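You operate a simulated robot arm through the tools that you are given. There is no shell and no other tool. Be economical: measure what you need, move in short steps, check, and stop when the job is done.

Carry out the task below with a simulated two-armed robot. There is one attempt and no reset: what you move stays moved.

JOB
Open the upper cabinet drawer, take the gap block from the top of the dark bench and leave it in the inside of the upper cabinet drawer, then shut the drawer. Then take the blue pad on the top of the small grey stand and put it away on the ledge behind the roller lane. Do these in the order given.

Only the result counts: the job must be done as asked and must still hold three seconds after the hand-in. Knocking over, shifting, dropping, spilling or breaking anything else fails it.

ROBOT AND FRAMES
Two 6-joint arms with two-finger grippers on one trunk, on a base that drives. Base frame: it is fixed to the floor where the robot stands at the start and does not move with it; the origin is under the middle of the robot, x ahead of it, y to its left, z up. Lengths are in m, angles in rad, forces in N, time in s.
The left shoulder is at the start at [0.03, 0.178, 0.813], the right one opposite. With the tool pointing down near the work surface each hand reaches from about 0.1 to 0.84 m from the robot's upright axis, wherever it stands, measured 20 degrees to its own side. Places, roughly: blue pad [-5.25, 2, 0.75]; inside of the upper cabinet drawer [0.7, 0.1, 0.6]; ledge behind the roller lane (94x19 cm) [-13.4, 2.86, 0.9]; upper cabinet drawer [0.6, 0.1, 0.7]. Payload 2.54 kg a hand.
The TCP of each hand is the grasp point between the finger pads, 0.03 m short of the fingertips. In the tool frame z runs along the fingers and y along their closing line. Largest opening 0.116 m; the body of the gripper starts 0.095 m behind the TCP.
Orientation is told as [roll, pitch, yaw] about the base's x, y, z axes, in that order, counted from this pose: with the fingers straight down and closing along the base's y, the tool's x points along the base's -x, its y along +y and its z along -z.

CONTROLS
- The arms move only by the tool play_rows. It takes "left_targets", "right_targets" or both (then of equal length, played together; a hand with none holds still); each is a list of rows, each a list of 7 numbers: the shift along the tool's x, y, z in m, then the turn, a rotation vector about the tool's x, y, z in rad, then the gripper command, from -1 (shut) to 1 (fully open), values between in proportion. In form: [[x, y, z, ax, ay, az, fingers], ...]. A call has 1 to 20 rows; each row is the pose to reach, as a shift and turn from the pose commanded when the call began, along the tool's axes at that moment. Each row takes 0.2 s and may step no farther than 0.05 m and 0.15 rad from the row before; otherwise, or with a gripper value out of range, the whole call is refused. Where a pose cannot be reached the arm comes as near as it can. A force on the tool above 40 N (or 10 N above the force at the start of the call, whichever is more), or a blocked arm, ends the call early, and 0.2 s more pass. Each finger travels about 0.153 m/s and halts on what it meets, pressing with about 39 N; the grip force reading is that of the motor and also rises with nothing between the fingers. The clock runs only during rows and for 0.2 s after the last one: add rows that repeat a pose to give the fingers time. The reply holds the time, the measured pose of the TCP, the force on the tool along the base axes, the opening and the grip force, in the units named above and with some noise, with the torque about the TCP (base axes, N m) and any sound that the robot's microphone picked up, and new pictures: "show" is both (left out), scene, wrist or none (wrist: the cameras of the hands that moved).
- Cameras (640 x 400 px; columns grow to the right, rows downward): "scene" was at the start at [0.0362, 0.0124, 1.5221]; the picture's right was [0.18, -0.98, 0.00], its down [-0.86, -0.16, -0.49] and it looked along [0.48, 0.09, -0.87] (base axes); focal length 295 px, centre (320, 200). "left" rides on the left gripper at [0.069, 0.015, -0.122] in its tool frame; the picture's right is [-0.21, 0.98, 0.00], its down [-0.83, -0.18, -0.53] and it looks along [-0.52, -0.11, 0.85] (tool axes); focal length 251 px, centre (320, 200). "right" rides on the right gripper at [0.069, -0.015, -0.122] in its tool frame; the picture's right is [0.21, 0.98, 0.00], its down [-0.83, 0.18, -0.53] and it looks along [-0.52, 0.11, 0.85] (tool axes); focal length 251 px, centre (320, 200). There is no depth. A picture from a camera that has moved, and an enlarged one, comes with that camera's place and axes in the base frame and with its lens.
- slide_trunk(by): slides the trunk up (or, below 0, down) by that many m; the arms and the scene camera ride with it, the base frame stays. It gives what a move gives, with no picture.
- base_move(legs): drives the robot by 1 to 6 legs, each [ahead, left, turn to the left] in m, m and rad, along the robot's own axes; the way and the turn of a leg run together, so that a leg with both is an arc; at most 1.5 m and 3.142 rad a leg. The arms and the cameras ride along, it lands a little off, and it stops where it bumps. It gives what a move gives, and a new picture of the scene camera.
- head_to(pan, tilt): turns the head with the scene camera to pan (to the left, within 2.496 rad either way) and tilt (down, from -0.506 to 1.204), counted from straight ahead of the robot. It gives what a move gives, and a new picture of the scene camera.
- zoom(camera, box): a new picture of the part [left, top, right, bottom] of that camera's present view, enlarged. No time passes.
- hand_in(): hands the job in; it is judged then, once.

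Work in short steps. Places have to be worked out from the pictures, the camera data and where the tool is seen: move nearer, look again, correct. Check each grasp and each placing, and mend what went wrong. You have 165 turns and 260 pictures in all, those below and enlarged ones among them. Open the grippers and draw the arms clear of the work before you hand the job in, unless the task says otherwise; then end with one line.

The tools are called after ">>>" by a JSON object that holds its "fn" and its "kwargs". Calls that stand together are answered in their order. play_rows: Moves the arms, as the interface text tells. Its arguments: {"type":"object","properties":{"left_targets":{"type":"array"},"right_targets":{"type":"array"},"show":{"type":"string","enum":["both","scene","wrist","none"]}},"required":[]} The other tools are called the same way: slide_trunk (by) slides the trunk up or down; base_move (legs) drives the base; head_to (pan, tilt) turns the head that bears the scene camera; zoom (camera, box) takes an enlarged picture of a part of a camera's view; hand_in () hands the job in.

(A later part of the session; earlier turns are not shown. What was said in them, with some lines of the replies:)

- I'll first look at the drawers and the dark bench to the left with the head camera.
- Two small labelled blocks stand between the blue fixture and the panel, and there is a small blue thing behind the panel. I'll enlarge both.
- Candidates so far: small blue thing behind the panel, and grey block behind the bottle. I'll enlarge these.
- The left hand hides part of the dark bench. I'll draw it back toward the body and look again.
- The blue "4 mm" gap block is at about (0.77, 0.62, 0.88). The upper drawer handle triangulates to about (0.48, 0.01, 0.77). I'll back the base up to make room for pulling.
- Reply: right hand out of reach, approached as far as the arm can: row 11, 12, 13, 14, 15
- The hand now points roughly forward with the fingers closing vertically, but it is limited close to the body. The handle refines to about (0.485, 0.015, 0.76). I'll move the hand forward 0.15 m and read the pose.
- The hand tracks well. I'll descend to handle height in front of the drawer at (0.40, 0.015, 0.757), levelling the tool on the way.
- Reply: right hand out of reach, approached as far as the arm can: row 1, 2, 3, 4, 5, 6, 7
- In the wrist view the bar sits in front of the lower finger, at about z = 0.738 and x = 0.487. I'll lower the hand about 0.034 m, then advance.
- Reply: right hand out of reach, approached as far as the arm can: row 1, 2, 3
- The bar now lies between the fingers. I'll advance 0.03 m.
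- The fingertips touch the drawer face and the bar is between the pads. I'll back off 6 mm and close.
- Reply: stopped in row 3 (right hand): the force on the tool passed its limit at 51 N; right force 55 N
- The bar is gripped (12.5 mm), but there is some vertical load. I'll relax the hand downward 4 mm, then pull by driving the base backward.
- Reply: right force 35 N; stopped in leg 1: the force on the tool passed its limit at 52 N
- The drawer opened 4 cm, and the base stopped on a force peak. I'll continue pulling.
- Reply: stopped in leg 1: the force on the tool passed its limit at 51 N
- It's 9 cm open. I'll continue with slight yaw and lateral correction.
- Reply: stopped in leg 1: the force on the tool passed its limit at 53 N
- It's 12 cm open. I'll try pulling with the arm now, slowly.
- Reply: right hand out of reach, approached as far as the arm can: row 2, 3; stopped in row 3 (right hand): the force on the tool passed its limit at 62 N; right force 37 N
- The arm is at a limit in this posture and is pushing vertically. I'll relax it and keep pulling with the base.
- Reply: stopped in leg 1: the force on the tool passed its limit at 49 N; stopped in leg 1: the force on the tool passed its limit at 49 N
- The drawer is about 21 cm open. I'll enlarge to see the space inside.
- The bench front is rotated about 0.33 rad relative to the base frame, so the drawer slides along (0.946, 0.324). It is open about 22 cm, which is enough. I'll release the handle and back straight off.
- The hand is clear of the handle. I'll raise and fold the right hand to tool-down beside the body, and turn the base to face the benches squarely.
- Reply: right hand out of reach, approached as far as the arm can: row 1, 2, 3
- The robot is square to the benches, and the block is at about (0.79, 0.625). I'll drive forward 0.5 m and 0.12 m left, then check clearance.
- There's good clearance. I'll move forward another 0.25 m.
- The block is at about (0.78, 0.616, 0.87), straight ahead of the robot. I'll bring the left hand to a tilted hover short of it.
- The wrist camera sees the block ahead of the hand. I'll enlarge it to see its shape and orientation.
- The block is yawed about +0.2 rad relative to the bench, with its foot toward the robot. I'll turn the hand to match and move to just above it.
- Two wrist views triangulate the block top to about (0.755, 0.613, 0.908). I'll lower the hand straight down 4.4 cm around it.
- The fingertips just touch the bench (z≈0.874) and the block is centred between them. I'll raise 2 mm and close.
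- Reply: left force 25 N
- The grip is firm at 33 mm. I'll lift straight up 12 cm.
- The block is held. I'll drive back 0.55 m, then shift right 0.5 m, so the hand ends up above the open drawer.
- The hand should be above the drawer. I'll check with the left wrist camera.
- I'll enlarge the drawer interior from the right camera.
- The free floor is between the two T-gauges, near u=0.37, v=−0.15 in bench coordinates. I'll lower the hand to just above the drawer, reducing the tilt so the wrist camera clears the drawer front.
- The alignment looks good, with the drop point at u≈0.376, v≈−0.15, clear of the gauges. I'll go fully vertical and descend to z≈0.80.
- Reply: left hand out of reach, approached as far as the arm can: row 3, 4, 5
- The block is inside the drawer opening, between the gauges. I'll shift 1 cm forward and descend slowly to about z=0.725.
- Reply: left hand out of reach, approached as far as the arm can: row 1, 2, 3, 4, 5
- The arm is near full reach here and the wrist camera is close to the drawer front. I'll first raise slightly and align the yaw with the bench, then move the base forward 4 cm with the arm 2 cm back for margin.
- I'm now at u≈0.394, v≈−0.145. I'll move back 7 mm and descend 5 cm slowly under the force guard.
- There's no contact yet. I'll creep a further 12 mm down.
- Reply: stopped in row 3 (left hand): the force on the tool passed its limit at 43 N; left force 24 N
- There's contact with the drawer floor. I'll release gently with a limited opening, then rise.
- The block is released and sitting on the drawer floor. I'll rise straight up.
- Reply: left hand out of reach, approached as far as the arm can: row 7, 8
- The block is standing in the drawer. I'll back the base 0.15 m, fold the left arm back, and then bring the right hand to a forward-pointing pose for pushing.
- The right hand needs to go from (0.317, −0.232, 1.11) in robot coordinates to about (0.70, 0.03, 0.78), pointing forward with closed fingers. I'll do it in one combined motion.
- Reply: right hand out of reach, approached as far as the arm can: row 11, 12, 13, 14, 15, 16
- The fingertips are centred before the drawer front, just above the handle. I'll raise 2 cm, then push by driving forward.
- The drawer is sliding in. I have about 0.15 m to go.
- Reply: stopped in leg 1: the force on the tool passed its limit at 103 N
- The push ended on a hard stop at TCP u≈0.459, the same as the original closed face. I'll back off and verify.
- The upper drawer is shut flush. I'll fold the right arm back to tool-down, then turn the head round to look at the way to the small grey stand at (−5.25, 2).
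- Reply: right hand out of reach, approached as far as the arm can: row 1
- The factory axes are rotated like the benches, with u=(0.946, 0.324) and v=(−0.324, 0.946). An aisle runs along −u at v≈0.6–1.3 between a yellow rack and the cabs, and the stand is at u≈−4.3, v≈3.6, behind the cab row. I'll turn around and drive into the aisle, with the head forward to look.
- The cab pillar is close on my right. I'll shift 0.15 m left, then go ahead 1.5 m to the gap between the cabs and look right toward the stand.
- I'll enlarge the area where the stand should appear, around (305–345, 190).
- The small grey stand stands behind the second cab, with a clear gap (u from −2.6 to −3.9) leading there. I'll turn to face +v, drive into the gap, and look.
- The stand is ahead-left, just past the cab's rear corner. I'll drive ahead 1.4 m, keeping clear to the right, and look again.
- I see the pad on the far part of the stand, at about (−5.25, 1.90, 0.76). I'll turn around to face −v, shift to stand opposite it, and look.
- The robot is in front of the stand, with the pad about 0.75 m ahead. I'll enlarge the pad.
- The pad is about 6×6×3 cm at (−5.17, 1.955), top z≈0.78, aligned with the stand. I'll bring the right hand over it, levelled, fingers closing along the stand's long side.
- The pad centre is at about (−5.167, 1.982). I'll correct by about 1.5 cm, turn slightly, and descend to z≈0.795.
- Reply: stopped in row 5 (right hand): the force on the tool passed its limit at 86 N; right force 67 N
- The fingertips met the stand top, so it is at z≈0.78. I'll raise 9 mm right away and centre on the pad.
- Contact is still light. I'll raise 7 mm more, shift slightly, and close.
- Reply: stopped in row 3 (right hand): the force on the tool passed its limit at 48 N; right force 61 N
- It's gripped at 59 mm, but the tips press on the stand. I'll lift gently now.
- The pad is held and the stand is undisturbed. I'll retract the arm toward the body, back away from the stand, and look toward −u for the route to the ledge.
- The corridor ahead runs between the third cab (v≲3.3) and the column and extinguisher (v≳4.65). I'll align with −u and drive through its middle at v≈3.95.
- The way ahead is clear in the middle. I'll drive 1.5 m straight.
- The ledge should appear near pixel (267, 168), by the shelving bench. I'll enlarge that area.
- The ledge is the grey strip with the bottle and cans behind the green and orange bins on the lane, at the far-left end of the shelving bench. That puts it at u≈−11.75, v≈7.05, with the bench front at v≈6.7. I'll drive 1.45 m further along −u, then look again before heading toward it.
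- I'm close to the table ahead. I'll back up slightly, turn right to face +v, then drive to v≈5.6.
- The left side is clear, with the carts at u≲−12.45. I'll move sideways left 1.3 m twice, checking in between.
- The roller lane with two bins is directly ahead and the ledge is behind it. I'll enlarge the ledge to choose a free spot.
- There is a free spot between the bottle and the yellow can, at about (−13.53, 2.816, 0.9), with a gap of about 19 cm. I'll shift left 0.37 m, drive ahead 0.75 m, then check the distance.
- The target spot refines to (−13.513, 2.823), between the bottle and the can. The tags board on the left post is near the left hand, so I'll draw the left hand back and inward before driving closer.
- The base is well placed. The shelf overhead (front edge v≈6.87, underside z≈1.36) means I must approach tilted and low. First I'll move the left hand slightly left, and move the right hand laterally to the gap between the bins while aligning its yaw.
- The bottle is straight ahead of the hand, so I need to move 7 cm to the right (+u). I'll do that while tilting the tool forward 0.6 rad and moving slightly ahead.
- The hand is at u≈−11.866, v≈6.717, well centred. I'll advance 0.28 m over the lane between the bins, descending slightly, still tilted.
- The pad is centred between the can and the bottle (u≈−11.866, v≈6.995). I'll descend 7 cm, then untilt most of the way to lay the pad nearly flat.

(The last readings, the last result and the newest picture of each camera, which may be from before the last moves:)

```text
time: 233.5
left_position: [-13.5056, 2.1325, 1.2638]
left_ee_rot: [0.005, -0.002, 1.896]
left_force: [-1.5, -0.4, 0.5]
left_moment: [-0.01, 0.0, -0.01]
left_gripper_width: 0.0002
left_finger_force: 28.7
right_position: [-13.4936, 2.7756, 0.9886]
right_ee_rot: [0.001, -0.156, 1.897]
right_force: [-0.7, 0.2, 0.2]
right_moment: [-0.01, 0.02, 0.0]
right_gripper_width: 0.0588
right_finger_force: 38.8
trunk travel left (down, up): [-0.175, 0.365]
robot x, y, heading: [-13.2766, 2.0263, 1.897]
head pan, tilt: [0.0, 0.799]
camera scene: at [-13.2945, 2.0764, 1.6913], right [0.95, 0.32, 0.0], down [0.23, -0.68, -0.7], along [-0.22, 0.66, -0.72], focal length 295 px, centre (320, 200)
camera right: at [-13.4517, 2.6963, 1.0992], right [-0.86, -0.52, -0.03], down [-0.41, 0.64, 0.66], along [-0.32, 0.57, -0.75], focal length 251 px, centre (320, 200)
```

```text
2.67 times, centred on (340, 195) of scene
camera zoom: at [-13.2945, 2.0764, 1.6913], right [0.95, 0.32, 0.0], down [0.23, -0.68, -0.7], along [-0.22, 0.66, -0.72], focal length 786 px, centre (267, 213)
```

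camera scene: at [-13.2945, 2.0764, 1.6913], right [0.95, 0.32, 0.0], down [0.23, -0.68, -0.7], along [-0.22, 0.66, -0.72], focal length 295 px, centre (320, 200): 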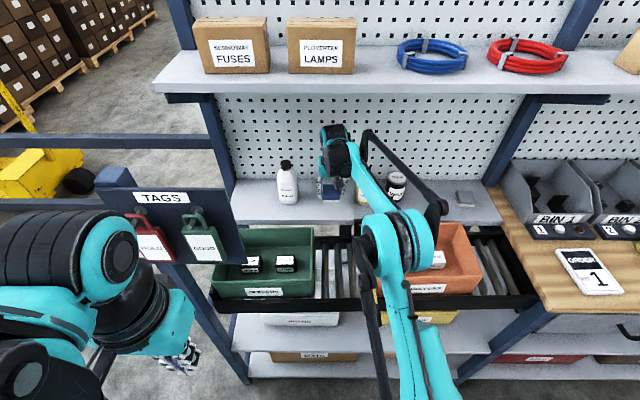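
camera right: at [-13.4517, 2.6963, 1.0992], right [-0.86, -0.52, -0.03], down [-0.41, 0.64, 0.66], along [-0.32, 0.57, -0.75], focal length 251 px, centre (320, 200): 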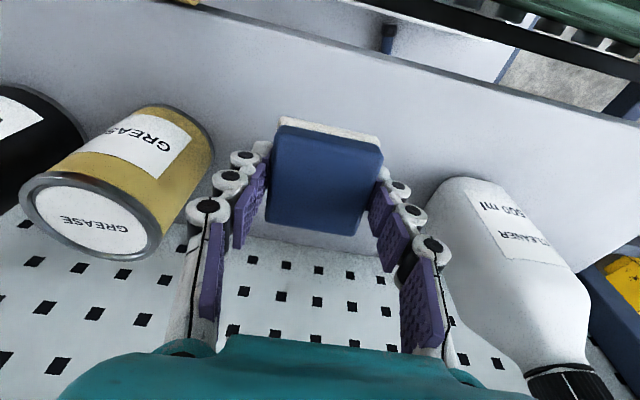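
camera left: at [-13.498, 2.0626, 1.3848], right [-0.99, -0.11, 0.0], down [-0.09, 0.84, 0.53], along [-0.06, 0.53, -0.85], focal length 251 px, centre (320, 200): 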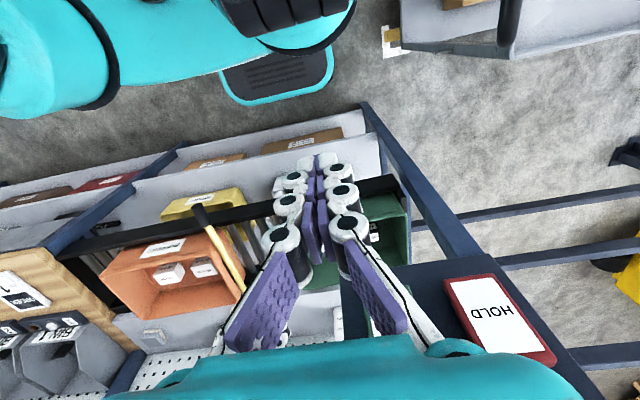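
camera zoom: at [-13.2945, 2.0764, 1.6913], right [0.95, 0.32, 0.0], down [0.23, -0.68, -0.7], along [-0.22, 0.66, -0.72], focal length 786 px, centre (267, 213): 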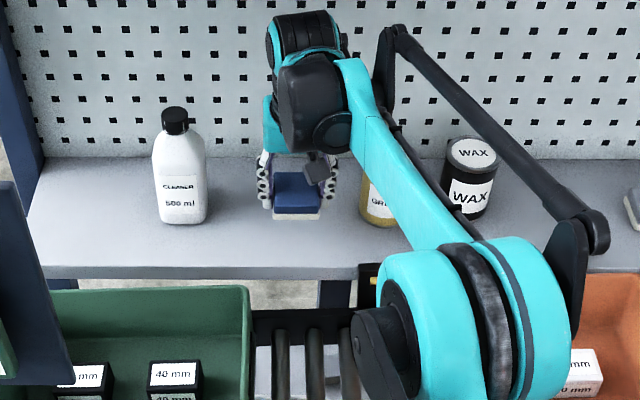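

The pad hovers over the ledge with the bottle and can clear on both sides. I'll remove the last tilt and lower toward the surface.

>>> {"fn": "play_rows", "kwargs": {"right_targets": [[-0.003, 0, 0.01, 0, 0.05, 0, -0.4], [-0.005, 0, 0.02, 0, 0.1, 0, -0.4], [-0.005, 0, 0.028, 0, 0.156, 0, -0.4], [-0.005, 0, 0.028, 0, 0.156, 0, -0.4]], "show": "wrist"}}

```text
time: 234.5
left_position: [-13.5056, 2.1318, 1.2641]
left_ee_rot: [0.004, -0.003, 1.897]
left_force: [-0.2, 0.1, 0.1]
left_moment: [0.02, 0.02, -0.02]
left_gripper_width: 0.0
left_finger_force: 28.7
right_position: [-13.4952, 2.7845, 0.9616]
right_ee_rot: [0.001, -0.001, 1.897]
right_force: [0.6, -0.4, -1.2]
right_moment: [-0.01, 0.0, -0.03]
right_gripper_width: 0.0585
right_finger_force: 38.9
trunk travel left (down, up): [-0.175, 0.365]
robot x, y, heading: [-13.2812, 2.0312, 1.9]
head pan, tilt: [0.0, 0.799]
camera right: at [-13.4603, 2.7226, 1.0847], right [-0.86, -0.52, 0.0], down [-0.44, 0.72, 0.53], along [-0.28, 0.46, -0.85], focal length 251 px, centre (320, 200)
```

right: 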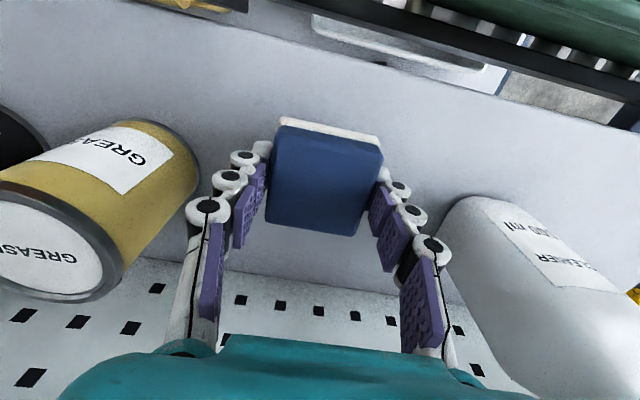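

The tool is vertical and the pad level, just above the ledge. I'll creep down until contact.

>>> {"fn": "play_rows", "kwargs": {"right_targets": [[0, 0, 0.005, 0, 0, 0, -0.4], [0, 0, 0.01, 0, 0, 0, -0.4], [0, 0, 0.014, 0, 0, 0, -0.4], [0, 0, 0.018, 0, 0, 0, -0.4]], "show": "wrist"}}

```text
time: 235.5
left_position: [-13.5046, 2.1317, 1.2641]
left_ee_rot: [0.004, -0.002, 1.897]
left_force: [-0.9, -0.1, 0.5]
left_moment: [-0.01, 0.0, -0.03]
left_gripper_width: 0.0
left_finger_force: 28.8
right_position: [-13.4947, 2.7839, 0.9429]
right_ee_rot: [0.001, 0.0, 1.898]
right_force: [-0.3, 0.1, 0.0]
right_moment: [-0.03, 0.01, 0.0]
right_gripper_width: 0.0585
right_finger_force: 39.3
trunk travel left (down, up): [-0.175, 0.365]
robot x, y, heading: [-13.2817, 2.029, 1.899]
head pan, tilt: [0.0, 0.799]
camera right: at [-13.4605, 2.7223, 1.0657], right [-0.86, -0.52, 0.0], down [-0.44, 0.72, 0.53], along [-0.28, 0.46, -0.85], focal length 251 px, centre (320, 200)
```

right: 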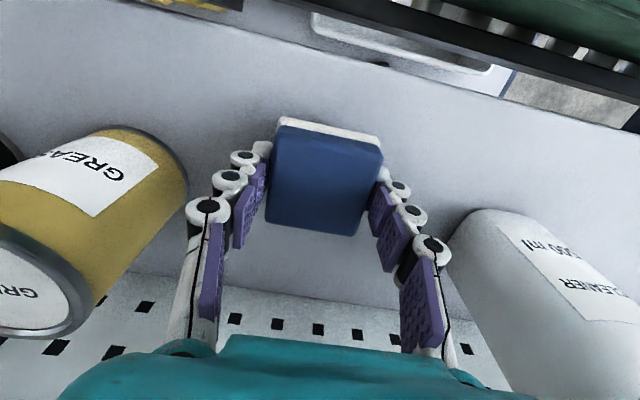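

>>> {"fn": "play_rows", "kwargs": {"right_targets": [[0, 0, 0.005, 0, 0, 0, -0.4], [0, 0, 0.01, 0, 0, 0, -0.4], [0, 0, 0.015, 0, 0, 0, -0.4], [0, 0, 0.02, 0, 0, 0, -0.4], [0, 0, 0.025, 0, 0, 0, -0.4], [0, 0, 0.03, 0, 0, 0, -0.4]], "show": "wrist"}}

```text
time: 236.5
left_position: [-13.5042, 2.1304, 1.2636]
left_ee_rot: [0.004, -0.003, 1.897]
left_force: [-0.4, 0.1, -1.3]
left_moment: [-0.02, 0.01, -0.01]
left_gripper_width: 0.0
left_finger_force: 28.4
right_position: [-13.4968, 2.7834, 0.9279]
right_ee_rot: [0.0, -0.008, 1.898]
right_force: [0.4, -3.9, 17.1]
right_moment: [-0.3, -0.06, -0.11]
right_gripper_width: 0.0585
right_finger_force: 39.1
trunk travel left (down, up): [-0.175, 0.365]
robot x, y, heading: [-13.2787, 2.031, 1.898]
head pan, tilt: [0.0, 0.799]
stopped in row 5 (right hand): the force on the tool passed its limit at 49 N (the readings are from after the stop); the commanded pose is now the measured one
camera right: at [-13.4603, 2.7219, 1.0514], right [-0.86, -0.52, 0.0], down [-0.44, 0.72, 0.54], along [-0.28, 0.46, -0.84], focal length 251 px, centre (320, 200)
```

right: 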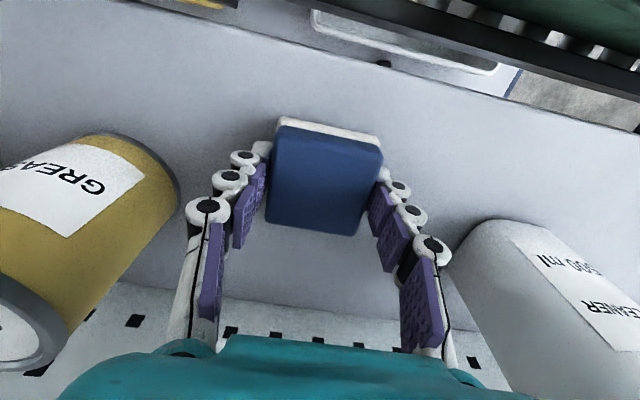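

There's contact with the ledge at TCP z≈0.928. I'll raise 1 mm and open moderately.

>>> {"fn": "play_rows", "kwargs": {"right_targets": [[0, 0, -0.001, 0, 0, 0, 0.1], [0, 0, -0.001, 0, 0, 0, 0.3], [0, 0, -0.002, 0, 0, 0, 0.42], [0, 0, -0.002, 0, 0, 0, 0.42]], "show": "wrist"}}

```text
time: 237.5
left_position: [-13.5045, 2.1318, 1.2644]
left_ee_rot: [0.004, -0.002, 1.896]
left_force: [0.3, -1.0, -0.8]
left_moment: [0.0, -0.01, 0.03]
left_gripper_width: 0.0001
left_finger_force: 28.2
right_position: [-13.4964, 2.7859, 0.928]
right_ee_rot: [0.001, -0.006, 1.899]
right_force: [0.3, 0.2, 1.1]
right_moment: [0.01, -0.01, -0.01]
right_gripper_width: 0.0823
right_finger_force: 0.1
trunk travel left (down, up): [-0.175, 0.365]
robot x, y, heading: [-13.2791, 2.0252, 1.901]
head pan, tilt: [0.0, 0.799]
camera right: at [-13.4609, 2.7236, 1.0509], right [-0.86, -0.52, 0.0], down [-0.44, 0.72, 0.54], along [-0.28, 0.46, -0.84], focal length 251 px, centre (320, 200)
```

right: 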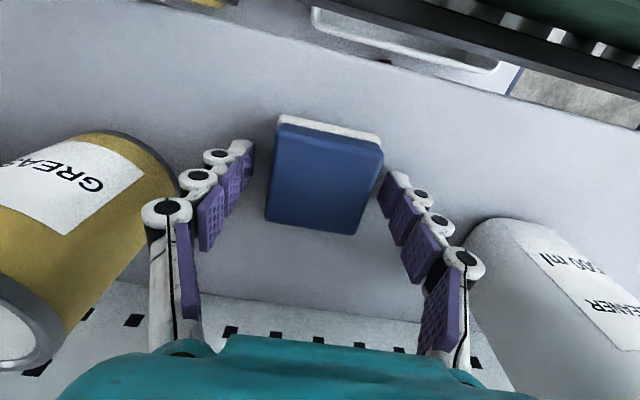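

The pad is released and rests flat on the ledge. I'll lift straight up, then tilt and withdraw along the same way I came in.

>>> {"fn": "play_rows", "kwargs": {"right_targets": [[0, 0, -0.02, 0, 0, 0, 0.42], [0, 0, -0.04, 0, 0, 0, 0.42], [0, 0, -0.06, 0, 0, 0, 0.42], [0, 0, -0.07, 0, -0.1, 0, 0.42], [0, 0, -0.08, 0, -0.2, 0, 0.42], [0, 0, -0.09, 0, -0.3, 0, 0.42], [0.03, 0, -0.1, 0, -0.4, 0, 0.42], [0.07, 0, -0.11, 0, -0.5, 0, 0.42], [0.11, 0, -0.12, 0, -0.5, 0, 0.42], [0.15, 0, -0.13, 0, -0.5, 0, 0.42], [0.19, 0, -0.14, 0, -0.5, 0, 0.42], [0.23, 0, -0.15, 0, -0.5, 0, 0.42], [0.27, 0, -0.16, 0, -0.5, 0, 0.42], [0.31, 0, -0.17, 0, -0.5, 0, 0.42]]}}

>>> {"fn": "zoom", "kwargs": {"camera": "scene", "box": [220, 120, 460, 270]}}

```text
time: 240.5
left_position: [-13.5046, 2.1303, 1.2632]
left_ee_rot: [0.003, -0.002, 1.896]
left_force: [1.0, 0.5, -0.2]
left_moment: [0.03, 0.0, 0.0]
left_gripper_width: 0.0002
left_finger_force: 28.5
right_position: [-13.3956, 2.4888, 1.0976]
right_ee_rot: [0.0, -0.506, 1.899]
right_force: [0.7, -0.3, -1.1]
right_moment: [0.02, -0.01, -0.01]
right_gripper_width: 0.0823
right_finger_force: 0.0
trunk travel left (down, up): [-0.175, 0.365]
robot x, y, heading: [-13.2801, 2.0248, 1.898]
head pan, tilt: [0.0, 0.799]
camera scene: at [-13.2934, 2.0749, 1.6913], right [0.95, 0.32, 0.0], down [0.23, -0.68, -0.7], along [-0.22, 0.66, -0.72], focal length 295 px, centre (320, 200)
camera right: at [-13.3427, 2.3796, 1.1721], right [-0.86, -0.49, -0.1], down [-0.32, 0.38, 0.87], along [-0.39, 0.78, -0.49], focal length 251 px, centre (320, 200)
```

scene: 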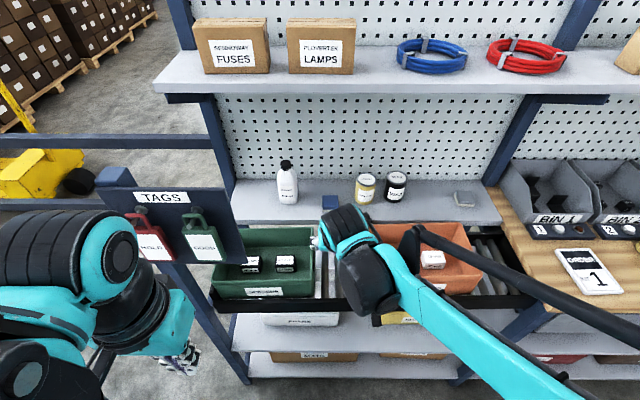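
right: 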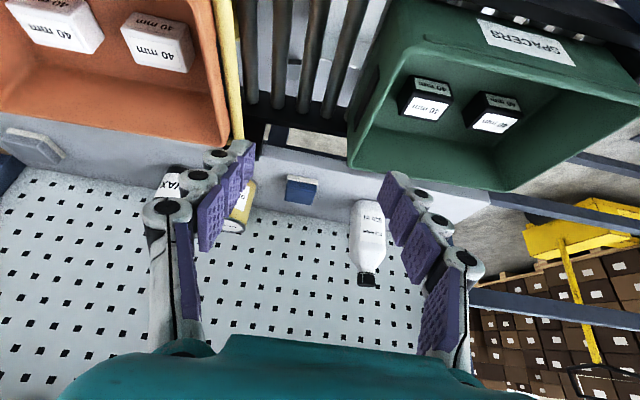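

```text
2.67 times, centred on (340, 195) of scene
camera zoom: at [-13.2934, 2.0749, 1.6913], right [0.95, 0.32, 0.0], down [0.23, -0.68, -0.7], along [-0.22, 0.66, -0.72], focal length 786 px, centre (267, 213)
```

zoom: 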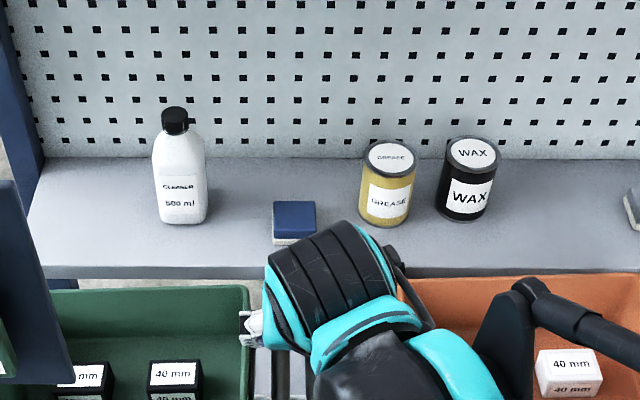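

The pad rests fully on the ledge, with the bottle and cans untouched. I'll back the base away so both arms are clear, and open the grippers.

>>> {"fn": "base_move", "kwargs": {"legs": [[-0.5, 0, 0]]}}

>>> {"fn": "play_rows", "kwargs": {"left_targets": [[0, 0, 0, 0, 0, 0, 0], [0, 0, 0, 0, 0, 0, 1], [0, 0, 0, 0, 0, 0, 1], [0, 0, 0, 0, 0, 0, 1]], "right_targets": [[0, 0, 0, 0, 0, 0, 1], [0, 0, 0, 0, 0, 0, 1], [0, 0, 0, 0, 0, 0, 1], [0, 0, 0, 0, 0, 0, 1]], "show": "scene"}}

>>> {"fn": "zoom", "kwargs": {"camera": "scene", "box": [220, 80, 460, 230]}}

```text
time: 243.4
left_position: [-13.3454, 1.6606, 1.2642]
left_ee_rot: [0.004, -0.003, 1.893]
left_force: [0.4, -0.5, 0.3]
left_moment: [0.03, 0.0, -0.01]
left_gripper_width: 0.0
left_finger_force: 29.0
right_position: [-13.2335, 2.0167, 1.0978]
right_ee_rot: [-0.001, -0.506, 1.891]
right_force: [0.1, 0.0, 0.7]
right_moment: [0.03, -0.02, -0.02]
right_gripper_width: 0.0821
right_finger_force: 0.2
trunk travel left (down, up): [-0.175, 0.365]
robot x, y, heading: [-13.1195, 1.5526, 1.891]
head pan, tilt: [0.0, 0.799]
camera scene: at [-13.1351, 1.6031, 1.6913], right [0.95, 0.32, 0.0], down [0.23, -0.68, -0.7], along [-0.22, 0.66, -0.72], focal length 295 px, centre (320, 200)
```

scene: 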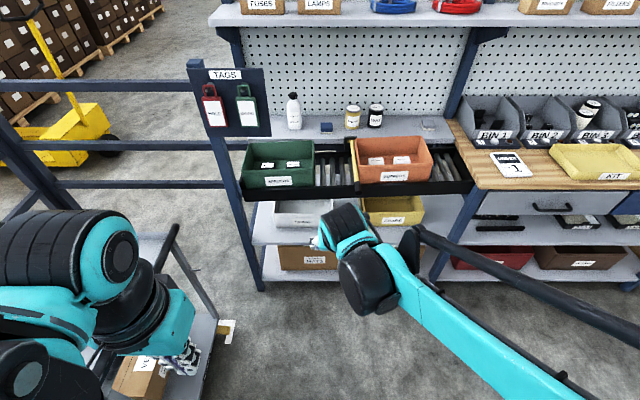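

```text
time: 244.4
left_position: [-13.345, 1.6612, 1.2621]
left_ee_rot: [0.003, -0.002, 1.894]
left_force: [0.7, -0.1, -0.3]
left_moment: [-0.01, 0.0, -0.03]
left_gripper_width: 0.1161
left_finger_force: 0.1
right_position: [-13.2348, 2.018, 1.0962]
right_ee_rot: [0.0, -0.506, 1.892]
right_force: [0.1, -0.4, -0.4]
right_moment: [0.01, 0.0, -0.01]
right_gripper_width: 0.1162
right_finger_force: 0.0
trunk travel left (down, up): [-0.175, 0.365]
robot x, y, heading: [-13.119, 1.5559, 1.887]
head pan, tilt: [0.0, 0.799]
camera scene: at [-13.1354, 1.604, 1.6913], right [0.95, 0.32, 0.0], down [0.23, -0.68, -0.7], along [-0.22, 0.66, -0.72], focal length 295 px, centre (320, 200)
```

scene: 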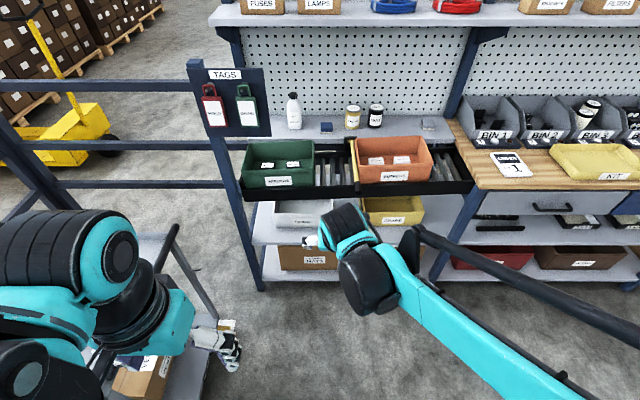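

```text
2.67 times, centred on (340, 155) of scene
camera zoom: at [-13.1354, 1.604, 1.6913], right [0.95, 0.32, 0.0], down [0.23, -0.68, -0.7], along [-0.22, 0.66, -0.72], focal length 786 px, centre (267, 320)
```

zoom: 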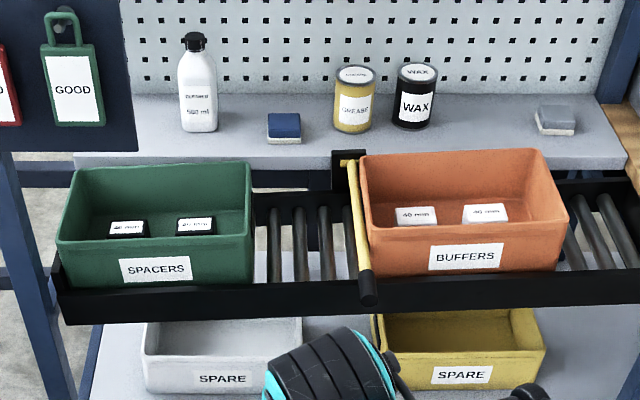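

The pad rests on the ledge (a similar grey pad already sits there), both grippers are open and both arms are clear. I'm handing the job in.

>>> {"fn": "hand_in", "kwargs": {}}

```text
The job is handed in.
```

The job is done and handed in: the 4 mm gap block is in the upper cabinet drawer with the drawer shut, and the blue pad is on the ledge behind the roller lane.
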